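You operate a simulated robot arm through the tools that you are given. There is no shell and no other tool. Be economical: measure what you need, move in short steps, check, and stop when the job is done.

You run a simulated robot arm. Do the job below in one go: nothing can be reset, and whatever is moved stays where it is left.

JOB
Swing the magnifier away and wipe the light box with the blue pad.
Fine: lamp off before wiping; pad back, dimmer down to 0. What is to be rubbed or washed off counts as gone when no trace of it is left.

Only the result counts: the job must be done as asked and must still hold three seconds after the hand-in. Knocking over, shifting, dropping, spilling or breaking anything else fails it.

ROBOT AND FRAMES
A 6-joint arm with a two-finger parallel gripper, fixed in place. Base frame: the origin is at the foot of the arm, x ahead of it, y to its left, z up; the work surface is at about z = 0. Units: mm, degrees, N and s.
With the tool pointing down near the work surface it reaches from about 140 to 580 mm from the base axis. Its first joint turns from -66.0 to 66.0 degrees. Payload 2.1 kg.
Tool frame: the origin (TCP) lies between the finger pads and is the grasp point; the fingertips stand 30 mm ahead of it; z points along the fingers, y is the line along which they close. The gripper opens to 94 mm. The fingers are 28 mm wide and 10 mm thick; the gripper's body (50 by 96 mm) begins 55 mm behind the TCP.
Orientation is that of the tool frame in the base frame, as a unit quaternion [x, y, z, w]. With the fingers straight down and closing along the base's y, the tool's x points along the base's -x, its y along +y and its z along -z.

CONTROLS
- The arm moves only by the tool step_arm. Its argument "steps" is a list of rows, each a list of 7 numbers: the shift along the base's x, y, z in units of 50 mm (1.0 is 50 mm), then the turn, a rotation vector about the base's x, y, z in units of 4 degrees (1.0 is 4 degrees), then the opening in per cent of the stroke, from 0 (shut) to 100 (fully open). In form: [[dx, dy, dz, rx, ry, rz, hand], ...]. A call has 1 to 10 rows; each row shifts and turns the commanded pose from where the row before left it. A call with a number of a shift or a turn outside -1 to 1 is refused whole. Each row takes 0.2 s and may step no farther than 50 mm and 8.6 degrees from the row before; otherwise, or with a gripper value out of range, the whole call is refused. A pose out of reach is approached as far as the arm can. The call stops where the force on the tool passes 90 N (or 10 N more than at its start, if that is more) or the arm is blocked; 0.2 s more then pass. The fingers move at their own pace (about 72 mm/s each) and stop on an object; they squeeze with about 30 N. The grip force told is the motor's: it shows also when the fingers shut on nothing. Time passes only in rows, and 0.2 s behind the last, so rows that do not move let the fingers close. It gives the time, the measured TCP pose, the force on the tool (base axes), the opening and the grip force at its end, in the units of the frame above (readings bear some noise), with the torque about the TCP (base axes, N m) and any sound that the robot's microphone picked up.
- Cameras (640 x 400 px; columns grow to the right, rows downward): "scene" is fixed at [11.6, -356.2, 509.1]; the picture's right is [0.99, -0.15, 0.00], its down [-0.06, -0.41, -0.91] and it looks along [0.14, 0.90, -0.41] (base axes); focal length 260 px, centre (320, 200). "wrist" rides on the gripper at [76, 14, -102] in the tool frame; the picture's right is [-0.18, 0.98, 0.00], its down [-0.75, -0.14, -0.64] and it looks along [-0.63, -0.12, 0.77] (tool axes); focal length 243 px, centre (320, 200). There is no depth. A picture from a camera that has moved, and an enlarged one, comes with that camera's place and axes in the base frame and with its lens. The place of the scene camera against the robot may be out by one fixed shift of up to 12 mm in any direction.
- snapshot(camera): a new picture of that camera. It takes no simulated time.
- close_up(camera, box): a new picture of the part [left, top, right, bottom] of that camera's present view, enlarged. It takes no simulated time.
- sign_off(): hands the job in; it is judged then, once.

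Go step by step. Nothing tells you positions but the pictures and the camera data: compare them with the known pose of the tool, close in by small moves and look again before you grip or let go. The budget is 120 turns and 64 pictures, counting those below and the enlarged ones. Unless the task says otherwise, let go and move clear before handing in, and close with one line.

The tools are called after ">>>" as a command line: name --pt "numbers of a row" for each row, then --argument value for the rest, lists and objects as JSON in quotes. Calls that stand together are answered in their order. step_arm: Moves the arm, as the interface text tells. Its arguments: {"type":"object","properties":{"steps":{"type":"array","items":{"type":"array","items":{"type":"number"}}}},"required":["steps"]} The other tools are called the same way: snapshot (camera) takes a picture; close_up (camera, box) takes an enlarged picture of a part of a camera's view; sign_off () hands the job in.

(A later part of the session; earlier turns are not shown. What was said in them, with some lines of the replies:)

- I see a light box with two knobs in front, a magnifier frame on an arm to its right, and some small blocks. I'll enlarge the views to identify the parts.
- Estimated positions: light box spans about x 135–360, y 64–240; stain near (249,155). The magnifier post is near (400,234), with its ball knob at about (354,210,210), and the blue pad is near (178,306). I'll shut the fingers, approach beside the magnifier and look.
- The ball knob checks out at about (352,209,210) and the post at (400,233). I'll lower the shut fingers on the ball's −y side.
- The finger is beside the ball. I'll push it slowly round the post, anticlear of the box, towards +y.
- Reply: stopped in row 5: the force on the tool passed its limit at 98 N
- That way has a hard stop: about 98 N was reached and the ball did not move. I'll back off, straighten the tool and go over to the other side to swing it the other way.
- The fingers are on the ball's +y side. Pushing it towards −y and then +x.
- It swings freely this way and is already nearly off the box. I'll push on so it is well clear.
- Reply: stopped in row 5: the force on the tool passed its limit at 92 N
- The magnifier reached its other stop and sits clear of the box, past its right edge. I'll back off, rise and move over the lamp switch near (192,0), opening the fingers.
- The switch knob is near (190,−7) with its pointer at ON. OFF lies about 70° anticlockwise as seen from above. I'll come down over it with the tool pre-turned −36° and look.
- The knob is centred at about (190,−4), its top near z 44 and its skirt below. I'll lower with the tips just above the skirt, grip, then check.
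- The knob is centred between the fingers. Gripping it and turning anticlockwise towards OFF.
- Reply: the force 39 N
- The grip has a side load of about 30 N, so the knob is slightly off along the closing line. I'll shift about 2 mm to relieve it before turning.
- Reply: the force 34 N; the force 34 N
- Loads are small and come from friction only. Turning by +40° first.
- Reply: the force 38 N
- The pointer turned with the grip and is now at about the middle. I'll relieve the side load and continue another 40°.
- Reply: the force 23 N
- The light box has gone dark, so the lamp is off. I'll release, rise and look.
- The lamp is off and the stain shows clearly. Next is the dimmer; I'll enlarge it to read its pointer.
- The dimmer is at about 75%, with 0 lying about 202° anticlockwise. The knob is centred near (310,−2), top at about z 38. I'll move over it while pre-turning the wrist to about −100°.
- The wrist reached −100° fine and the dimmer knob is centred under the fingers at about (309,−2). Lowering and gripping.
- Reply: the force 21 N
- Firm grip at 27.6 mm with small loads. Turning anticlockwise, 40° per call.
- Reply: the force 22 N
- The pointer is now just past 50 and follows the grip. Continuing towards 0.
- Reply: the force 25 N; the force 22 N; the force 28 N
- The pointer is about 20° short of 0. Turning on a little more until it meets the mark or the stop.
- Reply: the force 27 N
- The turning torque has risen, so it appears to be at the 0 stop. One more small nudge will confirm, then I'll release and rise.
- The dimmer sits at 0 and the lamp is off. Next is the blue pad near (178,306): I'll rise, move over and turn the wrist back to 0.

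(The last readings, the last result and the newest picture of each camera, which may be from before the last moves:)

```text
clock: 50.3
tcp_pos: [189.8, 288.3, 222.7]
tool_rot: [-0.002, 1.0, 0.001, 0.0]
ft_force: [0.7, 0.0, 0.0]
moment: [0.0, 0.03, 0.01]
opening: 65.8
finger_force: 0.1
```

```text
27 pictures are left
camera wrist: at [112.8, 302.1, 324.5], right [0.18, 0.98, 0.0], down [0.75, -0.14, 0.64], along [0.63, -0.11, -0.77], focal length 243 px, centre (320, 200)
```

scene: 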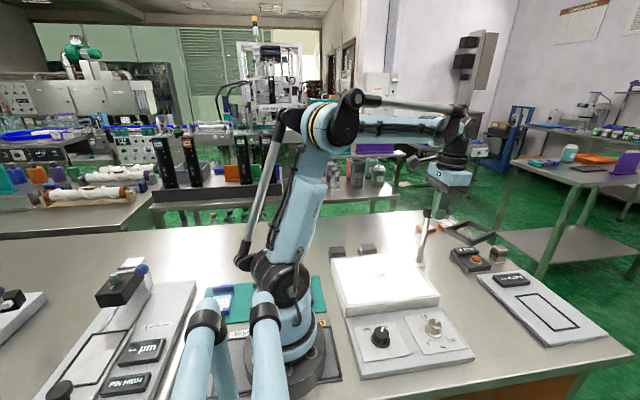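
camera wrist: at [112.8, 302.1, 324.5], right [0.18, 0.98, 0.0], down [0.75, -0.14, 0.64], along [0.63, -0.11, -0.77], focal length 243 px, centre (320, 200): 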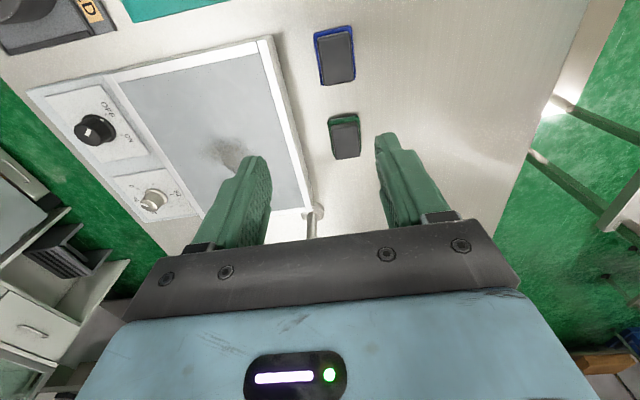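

>>> close_up --camera "wrist" --box '[290, 10, 390, 170]'

>>> close_up --camera "scene" --box '[315, 230, 395, 280]'

```text
2.50 times, centred on (340, 90) of wrist
camera zoom: at [112.8, 302.1, 324.5], right [0.18, 0.98, 0.0], down [0.75, -0.14, 0.64], along [0.63, -0.11, -0.77], focal length 606 px, centre (270, 475)
```

zoom: 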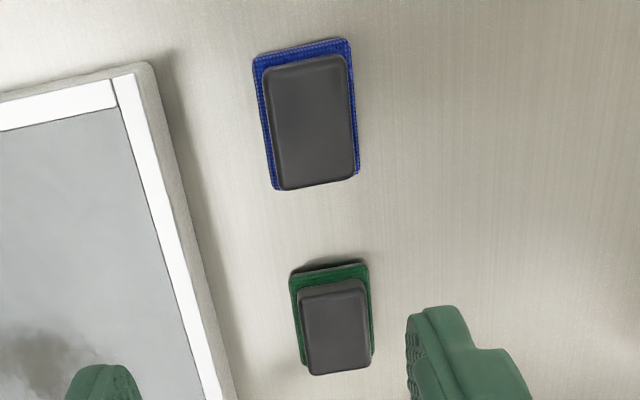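

```text
8.00 times, centred on (355, 255) of scene
camera zoom: at [11.6, -356.2, 509.1], right [0.99, -0.15, 0.0], down [-0.06, -0.41, -0.91], along [0.14, 0.9, -0.41], focal length 2077 px, centre (40, -240)
```

zoom: 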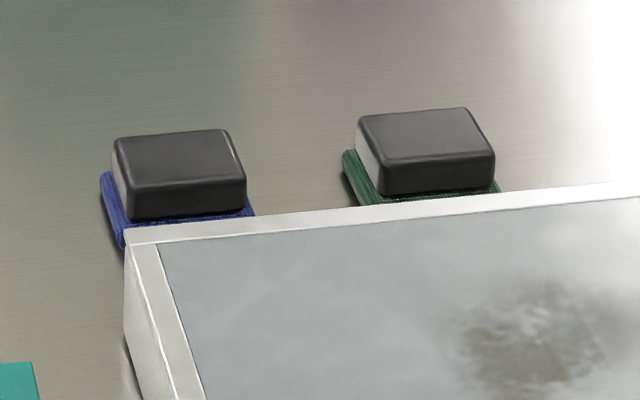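

The blue pad is a cloth base of about 55×41 mm at (168,311), with a black grip block about 33 mm wide whose top is near z 27. I'll come down above it and re-check.

>>> step_arm --pt "-0.14 0.16 -0.76 0 0 0 65" --pt "-0.14 0.16 -0.76 0 0 0 65" --pt "-0.14 0.14 -0.74 0 0 0 65" --pt "0 0 0 0 0 0 65"

>>> snapshot --camera "wrist"

>>> close_up --camera "scene" --box '[300, 200, 400, 280]'

```text
clock: 51.3
tcp_pos: [168.0, 309.9, 109.6]
tool_rot: [-0.004, 1.0, 0.001, 0.0]
ft_force: [-0.7, -0.5, -0.5]
moment: [0.02, 0.0, 0.0]
opening: 60.9
finger_force: 0.1
```

```text
24 pictures are left
camera wrist: at [90.9, 324.7, 210.6], right [0.18, 0.98, 0.0], down [0.75, -0.14, 0.64], along [0.63, -0.11, -0.77], focal length 243 px, centre (320, 200)
```

wrist: 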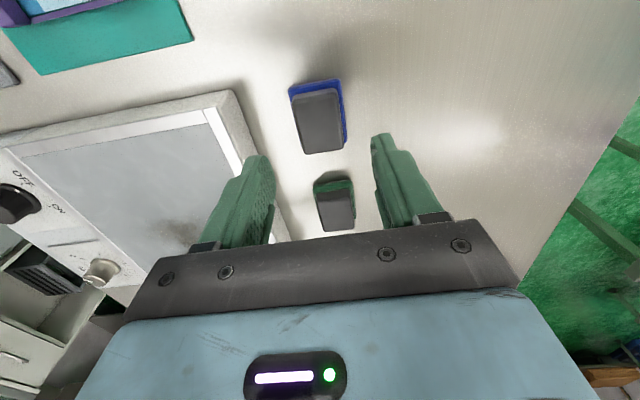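

```text
5.00 times, centred on (350, 240) of scene
camera zoom: at [11.6, -356.2, 509.1], right [0.99, -0.15, 0.0], down [-0.06, -0.41, -0.91], along [0.14, 0.9, -0.41], focal length 1298 px, centre (170, 0)
```

zoom: 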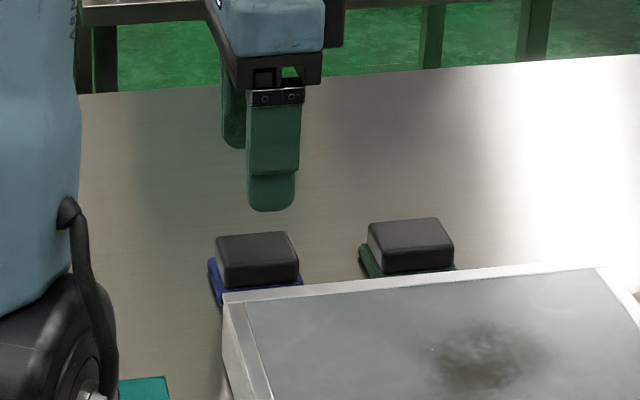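

The pad centre is confirmed at about (167,311). Lowering so the tips stop just above the cloth, then gripping the block.

>>> step_arm --pt "-0.02 0.03 -0.6 0 0 0 65" --pt "0 0 -0.5 0 0 0 65" --pt "0 0 -0.25 0 0 0 65" --pt "0 0 0 0 0 0 65"

>>> close_up --camera "scene" --box '[300, 200, 400, 280]'

>>> close_up --camera "wrist" --box '[210, 60, 450, 240]'

```text
clock: 52.3
tcp_pos: [168.3, 310.3, 42.1]
tool_rot: [-0.004, 1.0, 0.002, -0.001]
ft_force: [0.4, -0.1, 0.1]
moment: [0.0, 0.01, -0.02]
opening: 60.9
finger_force: 0.0
```

```text
5.00 times, centred on (350, 240) of scene
camera zoom: at [11.6, -356.2, 509.1], right [0.99, -0.15, 0.0], down [-0.06, -0.41, -0.91], along [0.14, 0.9, -0.41], focal length 1298 px, centre (170, 0)
```

zoom: 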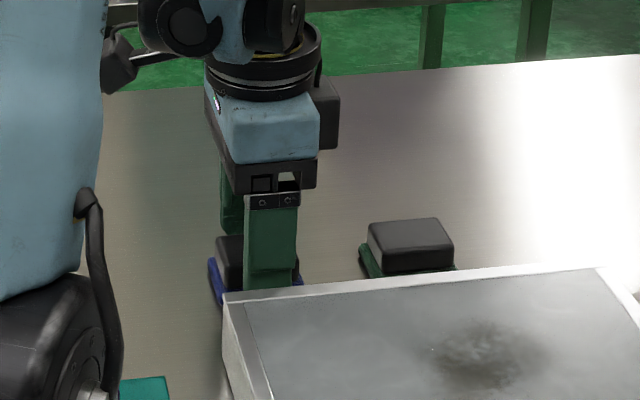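

```text
2.22 times, centred on (330, 150) of wrist
camera zoom: at [91.5, 325.3, 142.9], right [0.18, 0.98, 0.0], down [0.75, -0.14, 0.64], along [0.63, -0.11, -0.77], focal length 539 px, centre (298, 311)
```

zoom: 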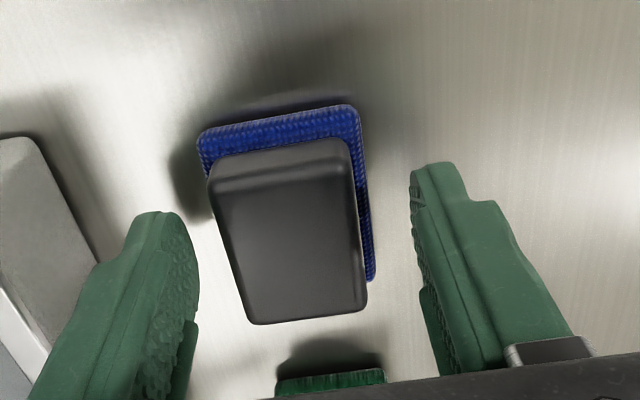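

>>> step_arm --pt "-0.05 0.02 -0.02 0 0 0 65" --pt "0 0 0 0 0 0 30" --pt "0 0 0 0 0 0 20" --pt "0 0 0 0 0 0 20" --pt "0 0 0 0 0 0 20"

```text
clock: 53.5
tcp_pos: [165.4, 311.9, 40.9]
tool_rot: [-0.003, 1.0, 0.0, 0.0]
ft_force: [-0.6, -1.0, 0.0]
moment: [-0.05, 0.01, 0.01]
opening: 35.0
finger_force: 30.1
```

Gripped at 35 mm width; the pick pose was (165.4, 311.9, 40.9). Lifting and carrying it above the stain near (250,160).

>>> step_arm --pt "0 0 0.4 0 0 0 20" --pt "0 0 0.8 0 0 0 20" --pt "0 0 0.8 0 0 0 20" --pt "0.3 -0.6 0 0 0 0 20" --pt "0.3 -0.6 0 0 0 0 20" --pt "0.3 -0.6 0 0 0 0 20" --pt "0.3 -0.6 0 0 0 0 20" --pt "0.3 -0.5 -0.3 0 0 0 20" --pt "0.1 -0.1 -0.3 0 0 0 20" --pt "0 0 0 0 0 0 20"

>>> snapshot --camera "wrist"

>>> close_up --camera "scene" --box '[310, 200, 470, 320]'

```text
clock: 55.7
tcp_pos: [245.3, 165.7, 113.6]
tool_rot: [-0.003, 1.0, 0.001, 0.001]
ft_force: [0.0, -0.1, -0.2]
moment: [-0.01, -0.04, 0.01]
opening: 35.0
finger_force: 30.4
```

```text
20 pictures are left
camera wrist: at [168.3, 179.5, 214.7], right [0.18, 0.98, 0.0], down [0.75, -0.14, 0.64], along [0.63, -0.11, -0.77], focal length 243 px, centre (320, 200)
```

wrist: 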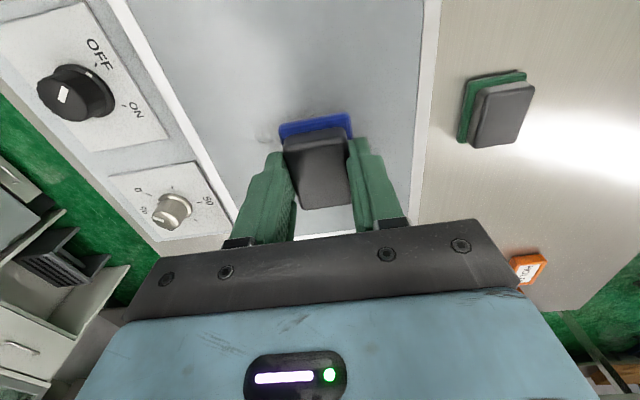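

```text
3.33 times, centred on (390, 260) of scene
camera zoom: at [11.6, -356.3, 509.1], right [0.99, -0.15, 0.0], down [-0.06, -0.41, -0.91], along [0.14, 0.9, -0.41], focal length 866 px, centre (87, 0)
```

zoom: 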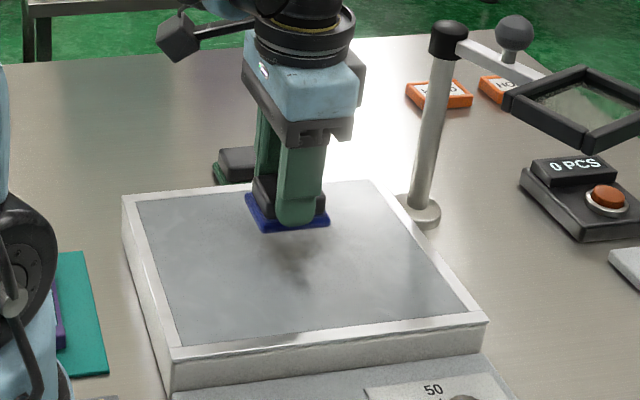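

The stain is under and just in front of the pad. Lowering gently until it touches.

>>> step_arm --pt "0.05 -0.1 -0.25 0 0 0 20" --pt "0 0 -0.2 0 0 0 20" --pt "0 0 -0.1 0 0 0 20" --pt "0 0 0 0 0 0 20"

```text
clock: 56.7
tcp_pos: [246.3, 160.2, 85.5]
tool_rot: [-0.004, 1.0, 0.001, 0.001]
ft_force: [-3.1, 0.2, 38.1]
moment: [-0.06, 0.09, -0.01]
opening: 35.1
finger_force: 30.3
```

Contact made at tcp z ≈ 86 with 38 N. I'll ease up a little and begin strokes over the stain.

>>> step_arm --pt "0 0 0.02 0 0 0 20" --pt "0.3 0 0 0 0 0 20" --pt "0.3 0 0 0 0 0 20" --pt "-0.4 0 0 0 0 0 20" --pt "-0.4 0 0 0 0 0 20" --pt "-0.4 0 0 0 0 0 20" --pt "0 0.2 0 0 0 0 20" --pt "0 0.2 0 0 0 0 20" --pt "0.4 0 0 0 0 0 20" --pt "0.4 0 0 0 0 0 20"

```text
clock: 58.3
tcp_pos: [218.0, 163.7, 84.9]
tool_rot: [0.0, 1.0, -0.007, 0.002]
ft_force: [-2.9, -3.5, 26.7]
moment: [0.5, -0.08, 0.05]
opening: 35.0
finger_force: 29.7
stopped in row 7: the force on the tool passed its limit at 95 N (the readings are from after the stop); the commanded pose is now the measured one
```

The load spiked when the stroke changed direction, so I'm pressing too hard. I'll raise 2 mm, square the tool and check the grip.

>>> step_arm --pt "0 0 0.04 0.2 0 0 20" --pt "0 0 0 0 0 0 20"

>>> snapshot --camera "wrist"

```text
clock: 58.9
tcp_pos: [218.0, 164.1, 84.4]
tool_rot: [0.0, 1.0, 0.0, 0.003]
ft_force: [-0.1, 0.2, -0.9]
moment: [0.03, -0.04, -0.04]
opening: 35.0
finger_force: 29.8
```

```text
18 pictures are left
camera wrist: at [141.3, 177.9, 186.2], right [0.18, 0.98, 0.0], down [0.75, -0.14, 0.65], along [0.64, -0.12, -0.76], focal length 243 px, centre (320, 200)
```

wrist: 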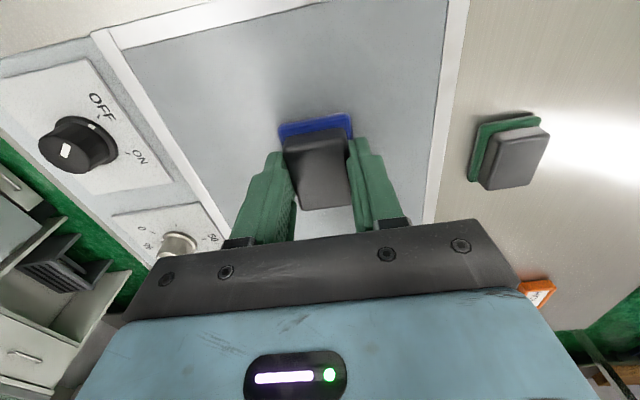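

No force now, and the grip is unchanged. Lowering in fine steps to get a light contact.

>>> step_arm --pt "0 0 -0.02 0 0 0 20" --pt "0 0 0 0 0 0 20"

```text
clock: 59.5
tcp_pos: [218.8, 163.2, 84.7]
tool_rot: [-0.001, 1.0, 0.0, 0.003]
ft_force: [-2.0, -3.9, 24.2]
moment: [-0.18, 0.09, -0.03]
opening: 34.9
finger_force: 30.1
```

>>> step_arm --pt "0.25 0 0.005 0 0 0 20" --pt "0.25 0 0 0 0 0 20" --pt "0.25 0 0 0 0 0 20" --pt "0.25 0 0 0 0 0 20" --pt "0.25 0 0 0 0 0 20"

```text
clock: 60.7
tcp_pos: [281.0, 166.7, 84.1]
tool_rot: [-0.001, 1.0, 0.002, 0.002]
ft_force: [-2.4, -0.1, 4.5]
moment: [-0.15, 0.14, -0.04]
opening: 35.0
finger_force: 30.0
```

The stroke was smooth and the force fell to about 5 N at the far end. Next lane is at y ≈ 185.

>>> step_arm --pt "0 0.2 -0.01 0 0 0 20" --pt "0 0.2 0 0 0 0 20" --pt "-0.25 0 0 0 0 0 20" --pt "-0.25 0 0 0 0 0 20" --pt "-0.25 0 0 0 0 0 20" --pt "-0.25 0 0 0 0 0 20" --pt "-0.3 0 0 0 0 0 20" --pt "0 0 0 0 0 0 20"

```text
clock: 62.5
tcp_pos: [217.6, 184.9, 85.3]
tool_rot: [0.0, 1.0, 0.003, 0.005]
ft_force: [24.1, -1.0, 51.9]
moment: [-0.12, -0.3, 0.05]
opening: 35.0
finger_force: 29.6
```

Force grows towards low x, so I'll raise slightly there and lower again towards high x. Next lane is y ≈ 143.

>>> step_arm --pt "0.05 0 0.02 0 0 0 20" --pt "0 -0.2 0 0 0 0 20" --pt "0 -0.2 0 0 0 0 20" --pt "0 -0.2 0 0 0 0 20" --pt "0 -0.22 0 0 0 0 20" --pt "0 0 0 0 0 0 20"

```text
clock: 63.9
tcp_pos: [218.1, 142.3, 85.4]
tool_rot: [0.0, 1.0, 0.001, 0.003]
ft_force: [-0.3, -0.2, -0.8]
moment: [0.0, 0.02, 0.0]
opening: 34.7
finger_force: 29.8
```

>>> step_arm --pt "0 0 -0.015 0 0 0 20" --pt "0.25 0 -0.005 0 0 0 20" --pt "0.25 0 -0.004 0 0 0 20" --pt "0.25 0 -0.004 0 0 0 20" --pt "0.25 0 -0.004 0 0 0 20" --pt "0.25 0 -0.004 0 0 0 20" --pt "0 0 0 0 0 0 20"

```text
clock: 65.5
tcp_pos: [279.5, 142.1, 84.3]
tool_rot: [0.0, 1.0, 0.001, 0.003]
ft_force: [0.7, -0.8, -0.3]
moment: [0.0, 0.0, 0.01]
opening: 35.3
finger_force: 30.1
```

No contact at this end; lowering slightly.

>>> step_arm --pt "0 0 -0.02 0 0 0 20" --pt "0 0 0 0 0 0 20"

```text
clock: 66.1
tcp_pos: [280.0, 142.2, 84.1]
tool_rot: [0.0, 1.0, 0.001, 0.003]
ft_force: [-1.6, -5.7, 62.7]
moment: [-0.26, 0.23, -0.02]
opening: 34.9
finger_force: 30.2
```

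>>> step_arm --pt "0 0 0.008 0 0 0 20" --pt "-0.25 0 0.002 0 0 0 20" --pt "-0.25 0 0.002 0 0 0 20" --pt "-0.25 0 0.002 0 0 0 20" --pt "-0.25 0 0.002 0 0 0 20" --pt "-0.25 0 0.002 0 0 0 20" --pt "0 0 0 0 0 0 20"

```text
clock: 67.7
tcp_pos: [218.8, 142.2, 84.2]
tool_rot: [-0.001, 1.0, 0.003, 0.004]
ft_force: [20.6, -1.1, 49.0]
moment: [-0.19, -0.32, 0.02]
opening: 34.9
finger_force: 29.6
```

Good pressure along that lane. Now a y-wards sweep at low x down to y ≈ 122 and a lane there.

>>> step_arm --pt "0.05 0 0.01 0 0 0 20" --pt "0 -0.2 0 0 0 0 20" --pt "0 -0.2 0 0 0 0 20" --pt "0.25 0 -0.002 0 0 0 20" --pt "0.25 0 -0.002 0 0 0 20" --pt "0.25 0 -0.002 0 0 0 20" --pt "0.25 0 -0.002 0 0 0 20" --pt "0.2 0 -0.002 0 0 0 20" --pt "0 0 0 0 0 0 20"

>>> close_up --camera "scene" --box '[320, 230, 450, 320]'

```text
clock: 69.7
tcp_pos: [280.8, 123.0, 84.3]
tool_rot: [0.0, 1.0, 0.003, 0.002]
ft_force: [-18.3, 1.6, 47.5]
moment: [-0.08, 0.47, -0.01]
opening: 34.6
finger_force: 29.9
```

```text
4.44 times, centred on (385, 275) of scene
camera zoom: at [11.5, -356.3, 509.1], right [0.99, -0.15, 0.0], down [-0.06, -0.41, -0.91], along [0.14, 0.9, -0.41], focal length 1154 px, centre (31, -133)
```

zoom: 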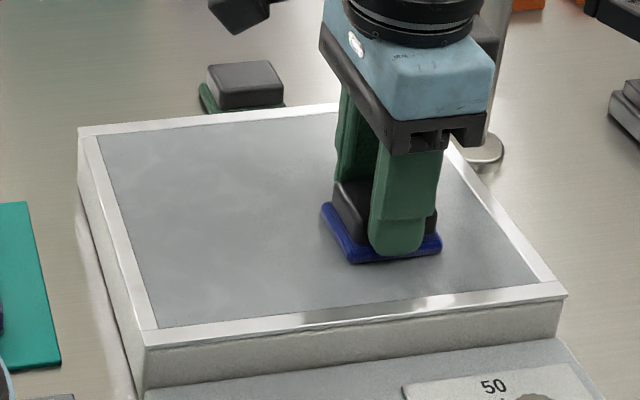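

The wiped area looks clean so far. I'll lift and shift aside for a full check.

>>> step_arm --pt "0 0 0.3 0 0 0 20" --pt "-0.3 0.3 0.7 0 0 0 20" --pt "-0.5 0.7 0.3 0 0 0 20" --pt "-0.5 0.7 0 0 0 0 20" --pt "-0.5 0.7 0 0 0 0 20" --pt "-0.4 0.8 0 0 0 0 20" --pt "0 0.4 0 0 0 0 20" --pt "0 0 0 0 0 0 20"

>>> close_up --camera "scene" --box '[320, 230, 450, 320]'

>>> snapshot --camera "wrist"

```text
clock: 71.5
tcp_pos: [169.7, 302.8, 148.6]
tool_rot: [0.0, 1.0, 0.001, 0.002]
ft_force: [0.0, 0.0, -1.5]
moment: [-0.01, -0.01, 0.0]
opening: 34.8
finger_force: 29.8
```

```text
4.44 times, centred on (385, 275) of scene
camera zoom: at [11.6, -356.2, 509.1], right [0.99, -0.15, 0.0], down [-0.06, -0.41, -0.91], along [0.14, 0.9, -0.41], focal length 1154 px, centre (31, -133)
```

zoom: 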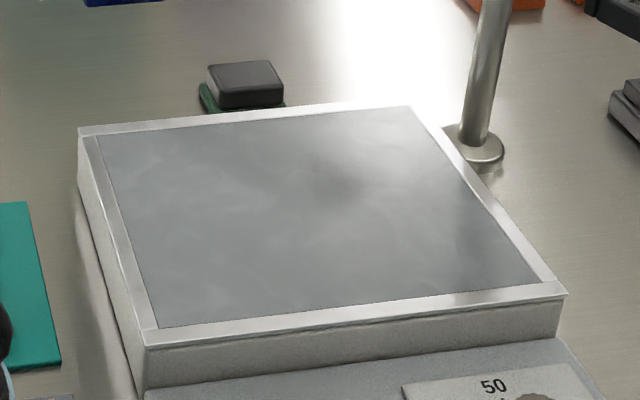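

```text
15 pictures are left
camera wrist: at [91.6, 317.7, 250.0], right [0.18, 0.98, 0.0], down [0.75, -0.14, 0.65], along [0.63, -0.12, -0.76], focal length 243 px, centre (320, 200)
```

wrist: 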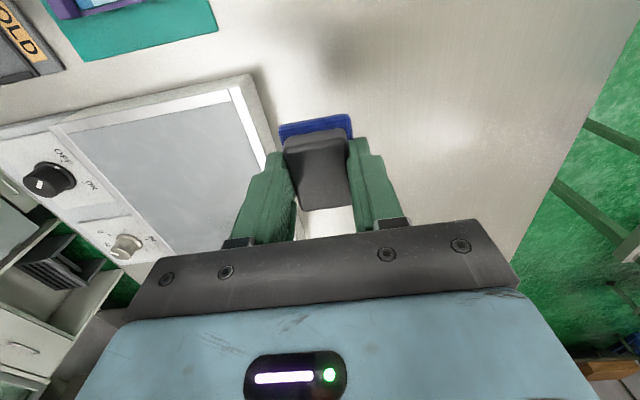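

A faint darker patch remains near the middle, which could be residue or a reflection. I'll enlarge it.

>>> close_up --camera "scene" --box '[365, 250, 425, 290]'

```text
10.00 times, centred on (395, 270) of scene
camera zoom: at [11.6, -356.2, 509.1], right [0.99, -0.15, 0.0], down [-0.06, -0.41, -0.91], along [0.14, 0.9, -0.41], focal length 2596 px, centre (-430, -500)
```

zoom: 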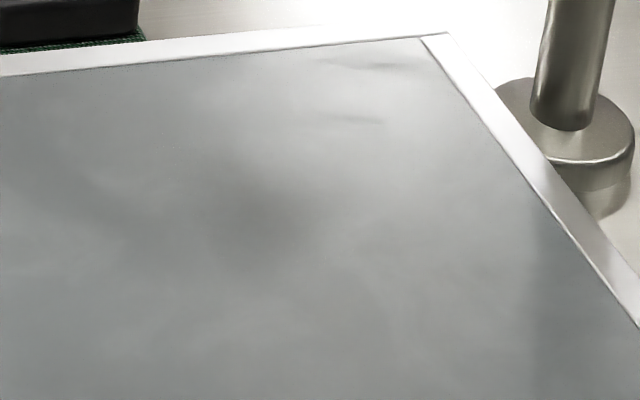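

>>> step_arm --pt "0.2 -0.4 0.6 0 0 0 20" --pt "0.2 -0.4 0.6 0 0 0 20" --pt "0.2 -0.4 0.6 0 0 0 20" --pt "0.2 -0.4 0.6 0 0 0 20" --pt "0 0 0 0 0 0 20"

>>> close_up --camera "wrist" --box '[170, 0, 410, 150]'

```text
clock: 72.7
tcp_pos: [214.7, 222.5, 269.8]
tool_rot: [-0.001, 1.0, 0.0, 0.002]
ft_force: [-0.6, 0.8, -0.4]
moment: [-0.01, 0.01, -0.02]
opening: 35.3
finger_force: 30.0
```

```text
2.67 times, centred on (290, 75) of wrist
camera zoom: at [137.1, 237.2, 371.6], right [0.18, 0.98, 0.0], down [0.75, -0.14, 0.65], along [0.63, -0.12, -0.76], focal length 647 px, centre (400, 533)
```

zoom: 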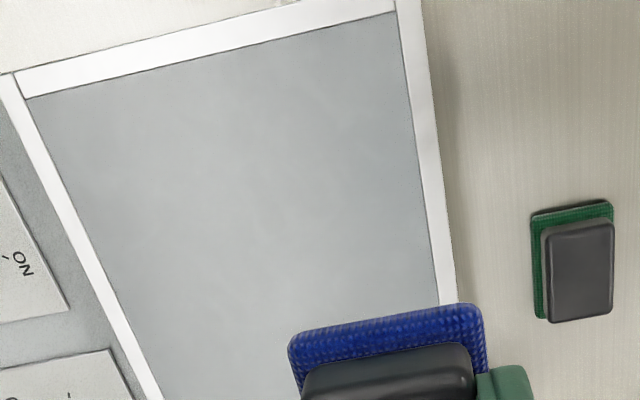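

The old stain centre looks clean from here; the suspected patch is partly behind the pad. Shifting to uncover it.

>>> step_arm --pt "0.8 0.2 0.2 0 0 0 20" --pt "0.5 0.1 0.2 0 0 0 20" --pt "0 0 0 0 0 0 20"

>>> close_up --camera "wrist" --box '[150, 0, 390, 150]'

>>> close_up --camera "scene" --box '[330, 245, 450, 320]'

```text
clock: 73.5
tcp_pos: [278.6, 238.7, 287.7]
tool_rot: [-0.001, 1.0, 0.0, 0.003]
ft_force: [0.4, -0.1, -2.0]
moment: [-0.02, 0.02, -0.03]
opening: 35.0
finger_force: 29.7
```

```text
2.67 times, centred on (270, 75) of wrist
camera zoom: at [201.2, 252.3, 387.7], right [0.18, 0.98, 0.0], down [0.75, -0.14, 0.65], along [0.63, -0.12, -0.76], focal length 647 px, centre (453, 533)
```

zoom: 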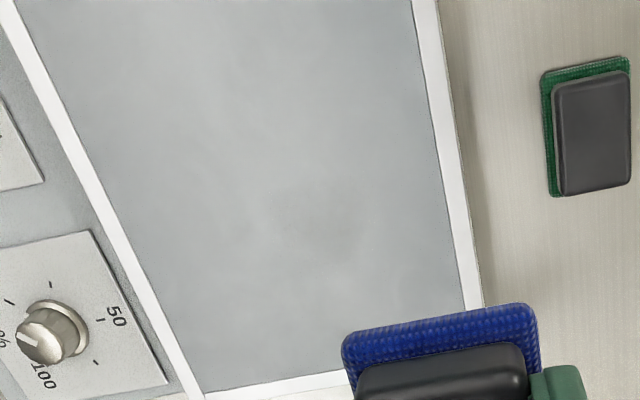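

```text
5.33 times, centred on (390, 282) of scene
camera zoom: at [11.6, -356.2, 509.1], right [0.99, -0.15, 0.0], down [-0.06, -0.41, -0.91], along [0.14, 0.9, -0.41], focal length 1385 px, centre (-53, -240)
```

zoom: 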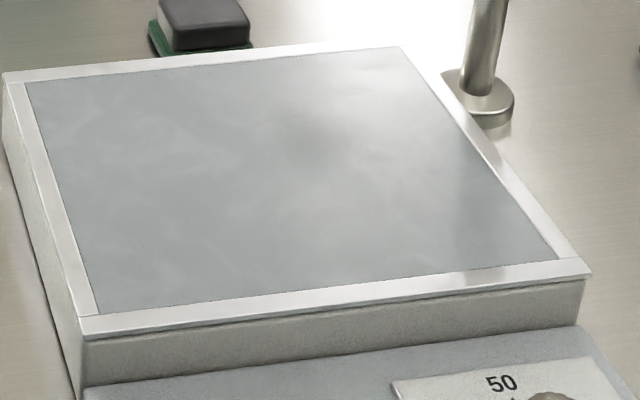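

A faint residue remains centred at about (275,174), where the pressure was light. I'll wipe there again with firmer contact.

>>> step_arm --pt "0 -0.4 -0.8 0 0 0 20" --pt "0 -0.4 -0.8 0 0 0 20" --pt "0 -0.4 -0.8 0 0 0 20" --pt "-0.05 -0.1 -0.8 0 0 0 20" --pt "0 0 -0.6 0 0 0 20" --pt "0 0 -0.14 0 0 0 20" --pt "0 0 0 0 0 0 20"

```text
clock: 75.1
tcp_pos: [273.9, 173.3, 90.2]
tool_rot: [-0.002, 1.0, 0.001, 0.002]
ft_force: [-0.4, 0.2, -0.9]
moment: [0.0, 0.01, 0.02]
opening: 34.9
finger_force: 29.6
```

>>> step_arm --pt "0 0 -0.08 0 0.1 0 20" --pt "0 0 -0.02 0 0 0 20" --pt "0 0 0 0 0 0 20"

```text
clock: 75.9
tcp_pos: [274.0, 173.6, 86.2]
tool_rot: [-0.001, 1.0, 0.001, -0.001]
ft_force: [0.5, -0.4, -0.5]
moment: [-0.02, 0.01, -0.02]
opening: 35.1
finger_force: 29.9
```

>>> step_arm --pt "0 0 -0.02 0 0 0 20" --pt "0 0 -0.015 0 0 0 20" --pt "0 0 0 0 0 0 20"

```text
clock: 76.7
tcp_pos: [274.9, 171.0, 84.9]
tool_rot: [0.0, 1.0, 0.0, -0.001]
ft_force: [-0.9, -0.4, 10.4]
moment: [-0.1, -0.35, 0.0]
opening: 35.0
finger_force: 29.9
```

>>> step_arm --pt "0 0 -0.01 0 0 0 20" --pt "0.25 0 0 0 0 0 20" --pt "0.25 0 0 0 0 0 20" --pt "-0.25 0 0 0 0 0 20" --pt "-0.25 0 0 0 0 0 20" --pt "-0.25 0 0 0 0 0 20" --pt "-0.25 0 0 0 0 0 20" --pt "0.25 0 0 0 0 0 20" --pt "0.25 0 0 0 0 0 20"

```text
clock: 78.5
tcp_pos: [252.2, 174.0, 85.3]
tool_rot: [-0.002, 1.0, 0.0, -0.012]
ft_force: [-4.8, -2.1, 27.0]
moment: [-0.01, -0.72, -0.04]
opening: 35.1
finger_force: 29.8
stopped in row 8: the force on the tool passed its limit at 102 N (the readings are from after the stop); the commanded pose is now the measured one
```

The force tripped on the reversal. Squaring the tool and easing off slightly.

>>> step_arm --pt "0 0 0.02 0 -0.38 0 20" --pt "0 0 0 0 0 0 20"

```text
clock: 79.1
tcp_pos: [252.1, 173.1, 85.5]
tool_rot: [-0.002, 1.0, 0.0, 0.003]
ft_force: [-1.2, -0.5, 1.0]
moment: [-0.03, 0.1, 0.02]
opening: 34.7
finger_force: 29.8
```

>>> step_arm --pt "0 0 -0.01 0 0 0 20" --pt "0.2 0 -0.002 0 0 0 20" --pt "0.2 0 -0.002 0 0 0 20" --pt "0.2 0 -0.002 0 0 0 20" --pt "0.2 0 -0.002 0 0 0 20" --pt "0.2 0 -0.002 0 0 0 20" --pt "0 0 0 0 0 0 20"

```text
clock: 80.7
tcp_pos: [301.0, 172.8, 85.0]
tool_rot: [-0.002, 1.0, -0.001, -0.002]
ft_force: [-31.5, 2.7, 80.1]
moment: [0.12, 0.92, 0.0]
opening: 35.1
finger_force: 30.0
```

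Pressure is high at this end; easing off 0.7 mm, then the next lane at y ≈ 190.

>>> step_arm --pt "0 0 0.016 0 0 0 20" --pt "0 0.18 0 0 0 0 20" --pt "0 0.18 0 0 0 0 20" --pt "0 0 0 0 0 0 20"

>>> step_arm --pt "-0.2 0 0.001 0 0 0 20" --pt "-0.2 0 0.001 0 0 0 20" --pt "-0.2 0 0.001 0 0 0 20" --pt "-0.2 0 0.001 0 0 0 20" --pt "-0.2 0 0.001 0 0 0 20" --pt "0 0 0 0 0 0 20"

```text
clock: 81.7
tcp_pos: [302.7, 191.3, 84.4]
tool_rot: [0.0, 1.0, -0.001, 0.004]
ft_force: [7.4, -15.2, 37.0]
moment: [-0.55, 0.61, 0.27]
opening: 34.8
finger_force: 30.0
```

```text
clock: 83.1
tcp_pos: [251.5, 191.0, 84.7]
tool_rot: [-0.002, 1.0, 0.0, 0.002]
ft_force: [2.8, 1.5, 4.9]
moment: [0.02, 0.05, -0.04]
opening: 35.0
finger_force: 29.8
```

Good. One more lane at y ≈ 158 with moderate pressure, and a return pass.

>>> step_arm --pt "0 -0.2 0 0 0 0 20" --pt "0 -0.2 0 0 0 0 20" --pt "0 -0.24 0 0 0 0 20" --pt "0 0 -0.006 0 0 0 20" --pt "0.2 0 -0.002 0 0 0 20" --pt "0.2 0 -0.001 0 0 0 20" --pt "0.2 0 0 0 0 0 20" --pt "0.2 0 0 0 0 0 20" --pt "0.2 0 0 0 0 0 20" --pt "0 0 0 0 0 0 20"

>>> step_arm --pt "0 0.2 0 0 0 0 20" --pt "0 0.2 0 0 0 0 20" --pt "0 0 0 0 0 0 20"

```text
clock: 85.3
tcp_pos: [304.0, 158.6, 83.5]
tool_rot: [-0.002, 1.0, 0.0, 0.003]
ft_force: [-6.6, -0.4, 17.2]
moment: [0.01, 0.67, 0.01]
opening: 35.2
finger_force: 30.9
```

```text
clock: 86.1
tcp_pos: [303.0, 179.5, 86.1]
tool_rot: [-0.002, 1.0, -0.001, 0.003]
ft_force: [-0.2, 0.2, -0.6]
moment: [0.02, -0.03, 0.03]
opening: 35.1
finger_force: 29.4
```

>>> step_arm --pt "0 0 -0.012 0 0 0 20" --pt "-0.2 0 0 0 0 0 20" --pt "-0.2 0 0 0 0 0 20" --pt "-0.2 0 0 0 0 0 20" --pt "-0.2 0 0 0 0 0 20" --pt "-0.2 0 0 0 0 0 20" --pt "0 0 0 0 0 0 20"

>>> step_arm --pt "0 0 0.8 0 0 0 20" --pt "0 0.3 0.8 0 0 0 20" --pt "0.1 0.4 0.8 0 0 0 20" --pt "0.2 0.4 0.8 0 0 0 20" --pt "0.2 0.3 0.8 0 0 0 20" --pt "0 0 0 0 0 0 20"

>>> close_up --camera "wrist" --box '[150, 0, 390, 150]'

>>> close_up --camera "scene" --box '[330, 245, 450, 320]'

```text
clock: 87.7
tcp_pos: [251.9, 178.6, 84.2]
tool_rot: [-0.001, 1.0, 0.0, 0.003]
ft_force: [16.3, -1.4, 32.8]
moment: [-0.06, -0.34, -0.03]
opening: 35.1
finger_force: 30.5
```

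```text
clock: 89.1
tcp_pos: [279.3, 249.2, 283.9]
tool_rot: [-0.002, 1.0, 0.0, 0.002]
ft_force: [-0.2, 0.1, -1.1]
moment: [-0.02, -0.01, -0.05]
opening: 35.1
finger_force: 30.0
```

```text
2.67 times, centred on (270, 75) of wrist
camera zoom: at [201.2, 263.6, 383.8], right [0.18, 0.98, 0.0], down [0.75, -0.14, 0.65], along [0.64, -0.12, -0.76], focal length 647 px, centre (453, 533)
```

zoom: 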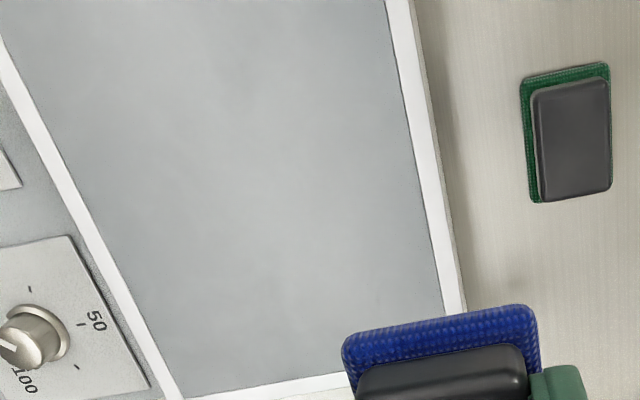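

```text
5.33 times, centred on (390, 282) of scene
camera zoom: at [11.6, -356.2, 509.1], right [0.99, -0.15, 0.0], down [-0.06, -0.41, -0.91], along [0.14, 0.9, -0.41], focal length 1385 px, centre (-53, -240)
```

zoom: 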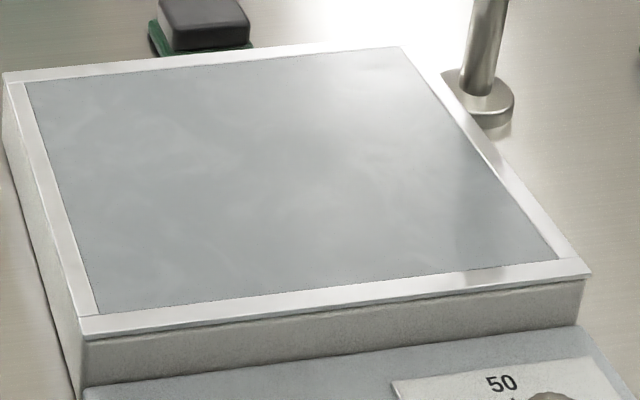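

The surface is clean from both views. Now I'll return the pad to its pick pose at (165.4, 311.9).

>>> step_arm --pt "-0.456 0.25 -0.4 0 0 0 20" --pt "-0.456 0.25 -0.4 0 0 0 20" --pt "-0.456 0.25 -0.6 0 0 0 20" --pt "-0.456 0.25 -0.7 0 0 0 20" --pt "-0.456 0.25 -0.7 0 0 0 20" --pt "0 0 -0.9 0 0 0 20" --pt "0 0 -0.7 0 0 0 20" --pt "0 0 0 0 0 0 20"

```text
clock: 90.9
tcp_pos: [164.6, 309.4, 63.4]
tool_rot: [-0.002, 1.0, 0.0, 0.002]
ft_force: [-1.0, 0.2, -0.9]
moment: [0.0, 0.03, -0.02]
opening: 35.2
finger_force: 30.0
```

>>> step_arm --pt "0.01 0.04 -0.25 0 0 0 20" --pt "0 0 -0.12 0 0 0 20" --pt "0 0 -0.03 0 0 0 20" --pt "0 0 0 0 0 0 20"

```text
clock: 91.9
tcp_pos: [163.4, 312.0, 44.7]
tool_rot: [-0.002, 1.0, 0.001, 0.003]
ft_force: [0.2, 0.3, -0.3]
moment: [0.01, -0.02, -0.01]
opening: 34.8
finger_force: 30.3
```

>>> step_arm --pt "0.02 0 -0.03 0 0 0 20" --pt "0 0 -0.02 0 0 0 20" --pt "0 0 -0.01 0 0 0 20" --pt "0 0 0 0 0 0 20"

```text
clock: 92.9
tcp_pos: [165.4, 312.9, 41.7]
tool_rot: [-0.002, 1.0, 0.0, 0.002]
ft_force: [-0.4, 0.3, 0.0]
moment: [-0.01, 0.02, -0.03]
opening: 35.0
finger_force: 30.3
```

>>> step_arm --pt "0 0 -0.02 0 0 0 20" --pt "0 0 0 0 0 0 20"

```text
clock: 93.5
tcp_pos: [163.8, 312.8, 40.5]
tool_rot: [-0.003, 1.0, 0.0, 0.003]
ft_force: [-0.6, 0.5, 0.1]
moment: [0.02, -0.02, -0.02]
opening: 35.1
finger_force: 30.2
```

>>> step_arm --pt "0 0 -0.015 0 0 0 20" --pt "0 0 0 0 0 0 20"

```text
clock: 94.1
tcp_pos: [164.0, 313.1, 39.6]
tool_rot: [-0.002, 1.0, 0.0, 0.001]
ft_force: [-5.8, -2.7, 19.0]
moment: [-0.06, 0.13, 0.02]
opening: 35.1
finger_force: 30.0
```

The pad is on the table again. Releasing, rising and checking.

>>> step_arm --pt "0 0 0.006 0 0 0 20" --pt "0 0 0 0 0 0 55" --pt "0 0 0 0 0 0 65" --pt "0 0 0.3 0 0 0 65" --pt "0 0 0.8 0 0 0 65" --pt "0 0 0.9 0 0 0 65" --pt "0.2 -0.2 0.9 0 0 0 65" --pt "0.2 -0.2 0.9 0 0 0 65" --pt "0 0 0 0 0 0 65"

>>> snapshot --camera "wrist"

>>> snapshot --camera "scene"

```text
clock: 96.1
tcp_pos: [182.4, 292.8, 232.6]
tool_rot: [-0.002, 1.0, -0.001, 0.002]
ft_force: [0.3, -0.3, -0.7]
moment: [0.03, 0.0, 0.0]
opening: 60.9
finger_force: 0.1
```

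```text
8 pictures are left
camera wrist: at [104.5, 306.6, 332.1], right [0.18, 0.98, 0.0], down [0.75, -0.14, 0.65], along [0.64, -0.12, -0.76], focal length 243 px, centre (320, 200)
```

wrist: 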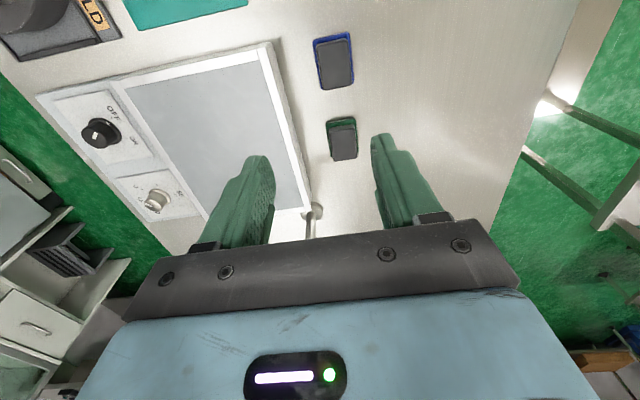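

```text
7 pictures are left
```

scene: 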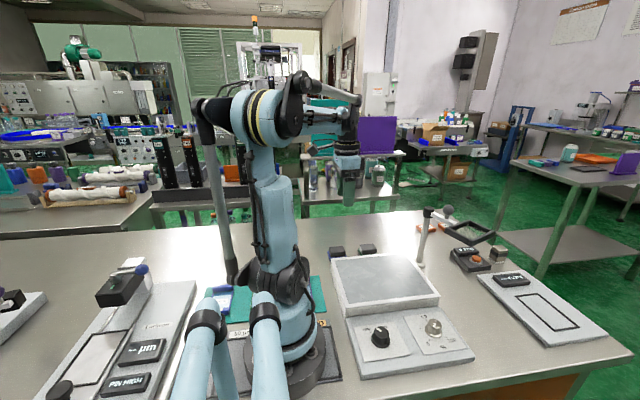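

The pad is back in its place. I'll do one last enlarged check of the box and knobs.

>>> close_up --camera "scene" --box '[325, 240, 485, 370]'

>>> close_up --camera "wrist" --box '[110, 30, 370, 200]'

```text
3.08 times, centred on (405, 305) of scene
camera zoom: at [11.6, -356.2, 509.1], right [0.99, -0.15, 0.0], down [-0.06, -0.41, -0.91], along [0.14, 0.9, -0.41], focal length 799 px, centre (58, -123)
```

zoom: 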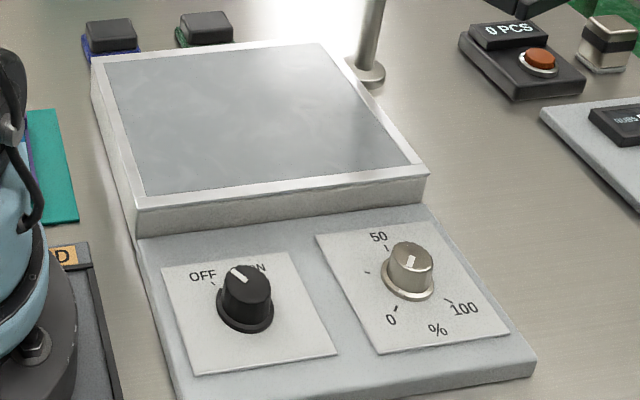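

```text
2.35 times, centred on (240, 115) of wrist
camera zoom: at [104.5, 306.6, 332.1], right [0.18, 0.98, 0.0], down [0.75, -0.14, 0.65], along [0.64, -0.12, -0.76], focal length 571 px, centre (508, 400)
```

zoom: 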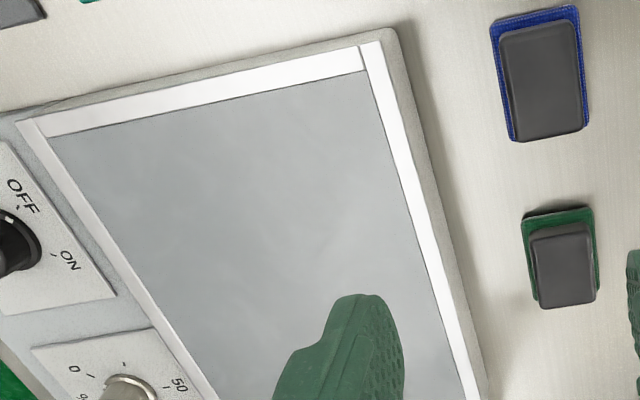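

Everything looks right: the box is clean, the lamp is off, the dimmer is at 0, the pad is back, the magnifier is clear and the gripper is free. Handing in.

>>> sign_off

```text
The job is handed in.
```

The magnifier is swung clear of the light box, which is wiped clean with no trace visible in the final pictures. The lamp went off before wiping, the dimmer is at 0, and the blue pad is back within about 2 mm of where it was.
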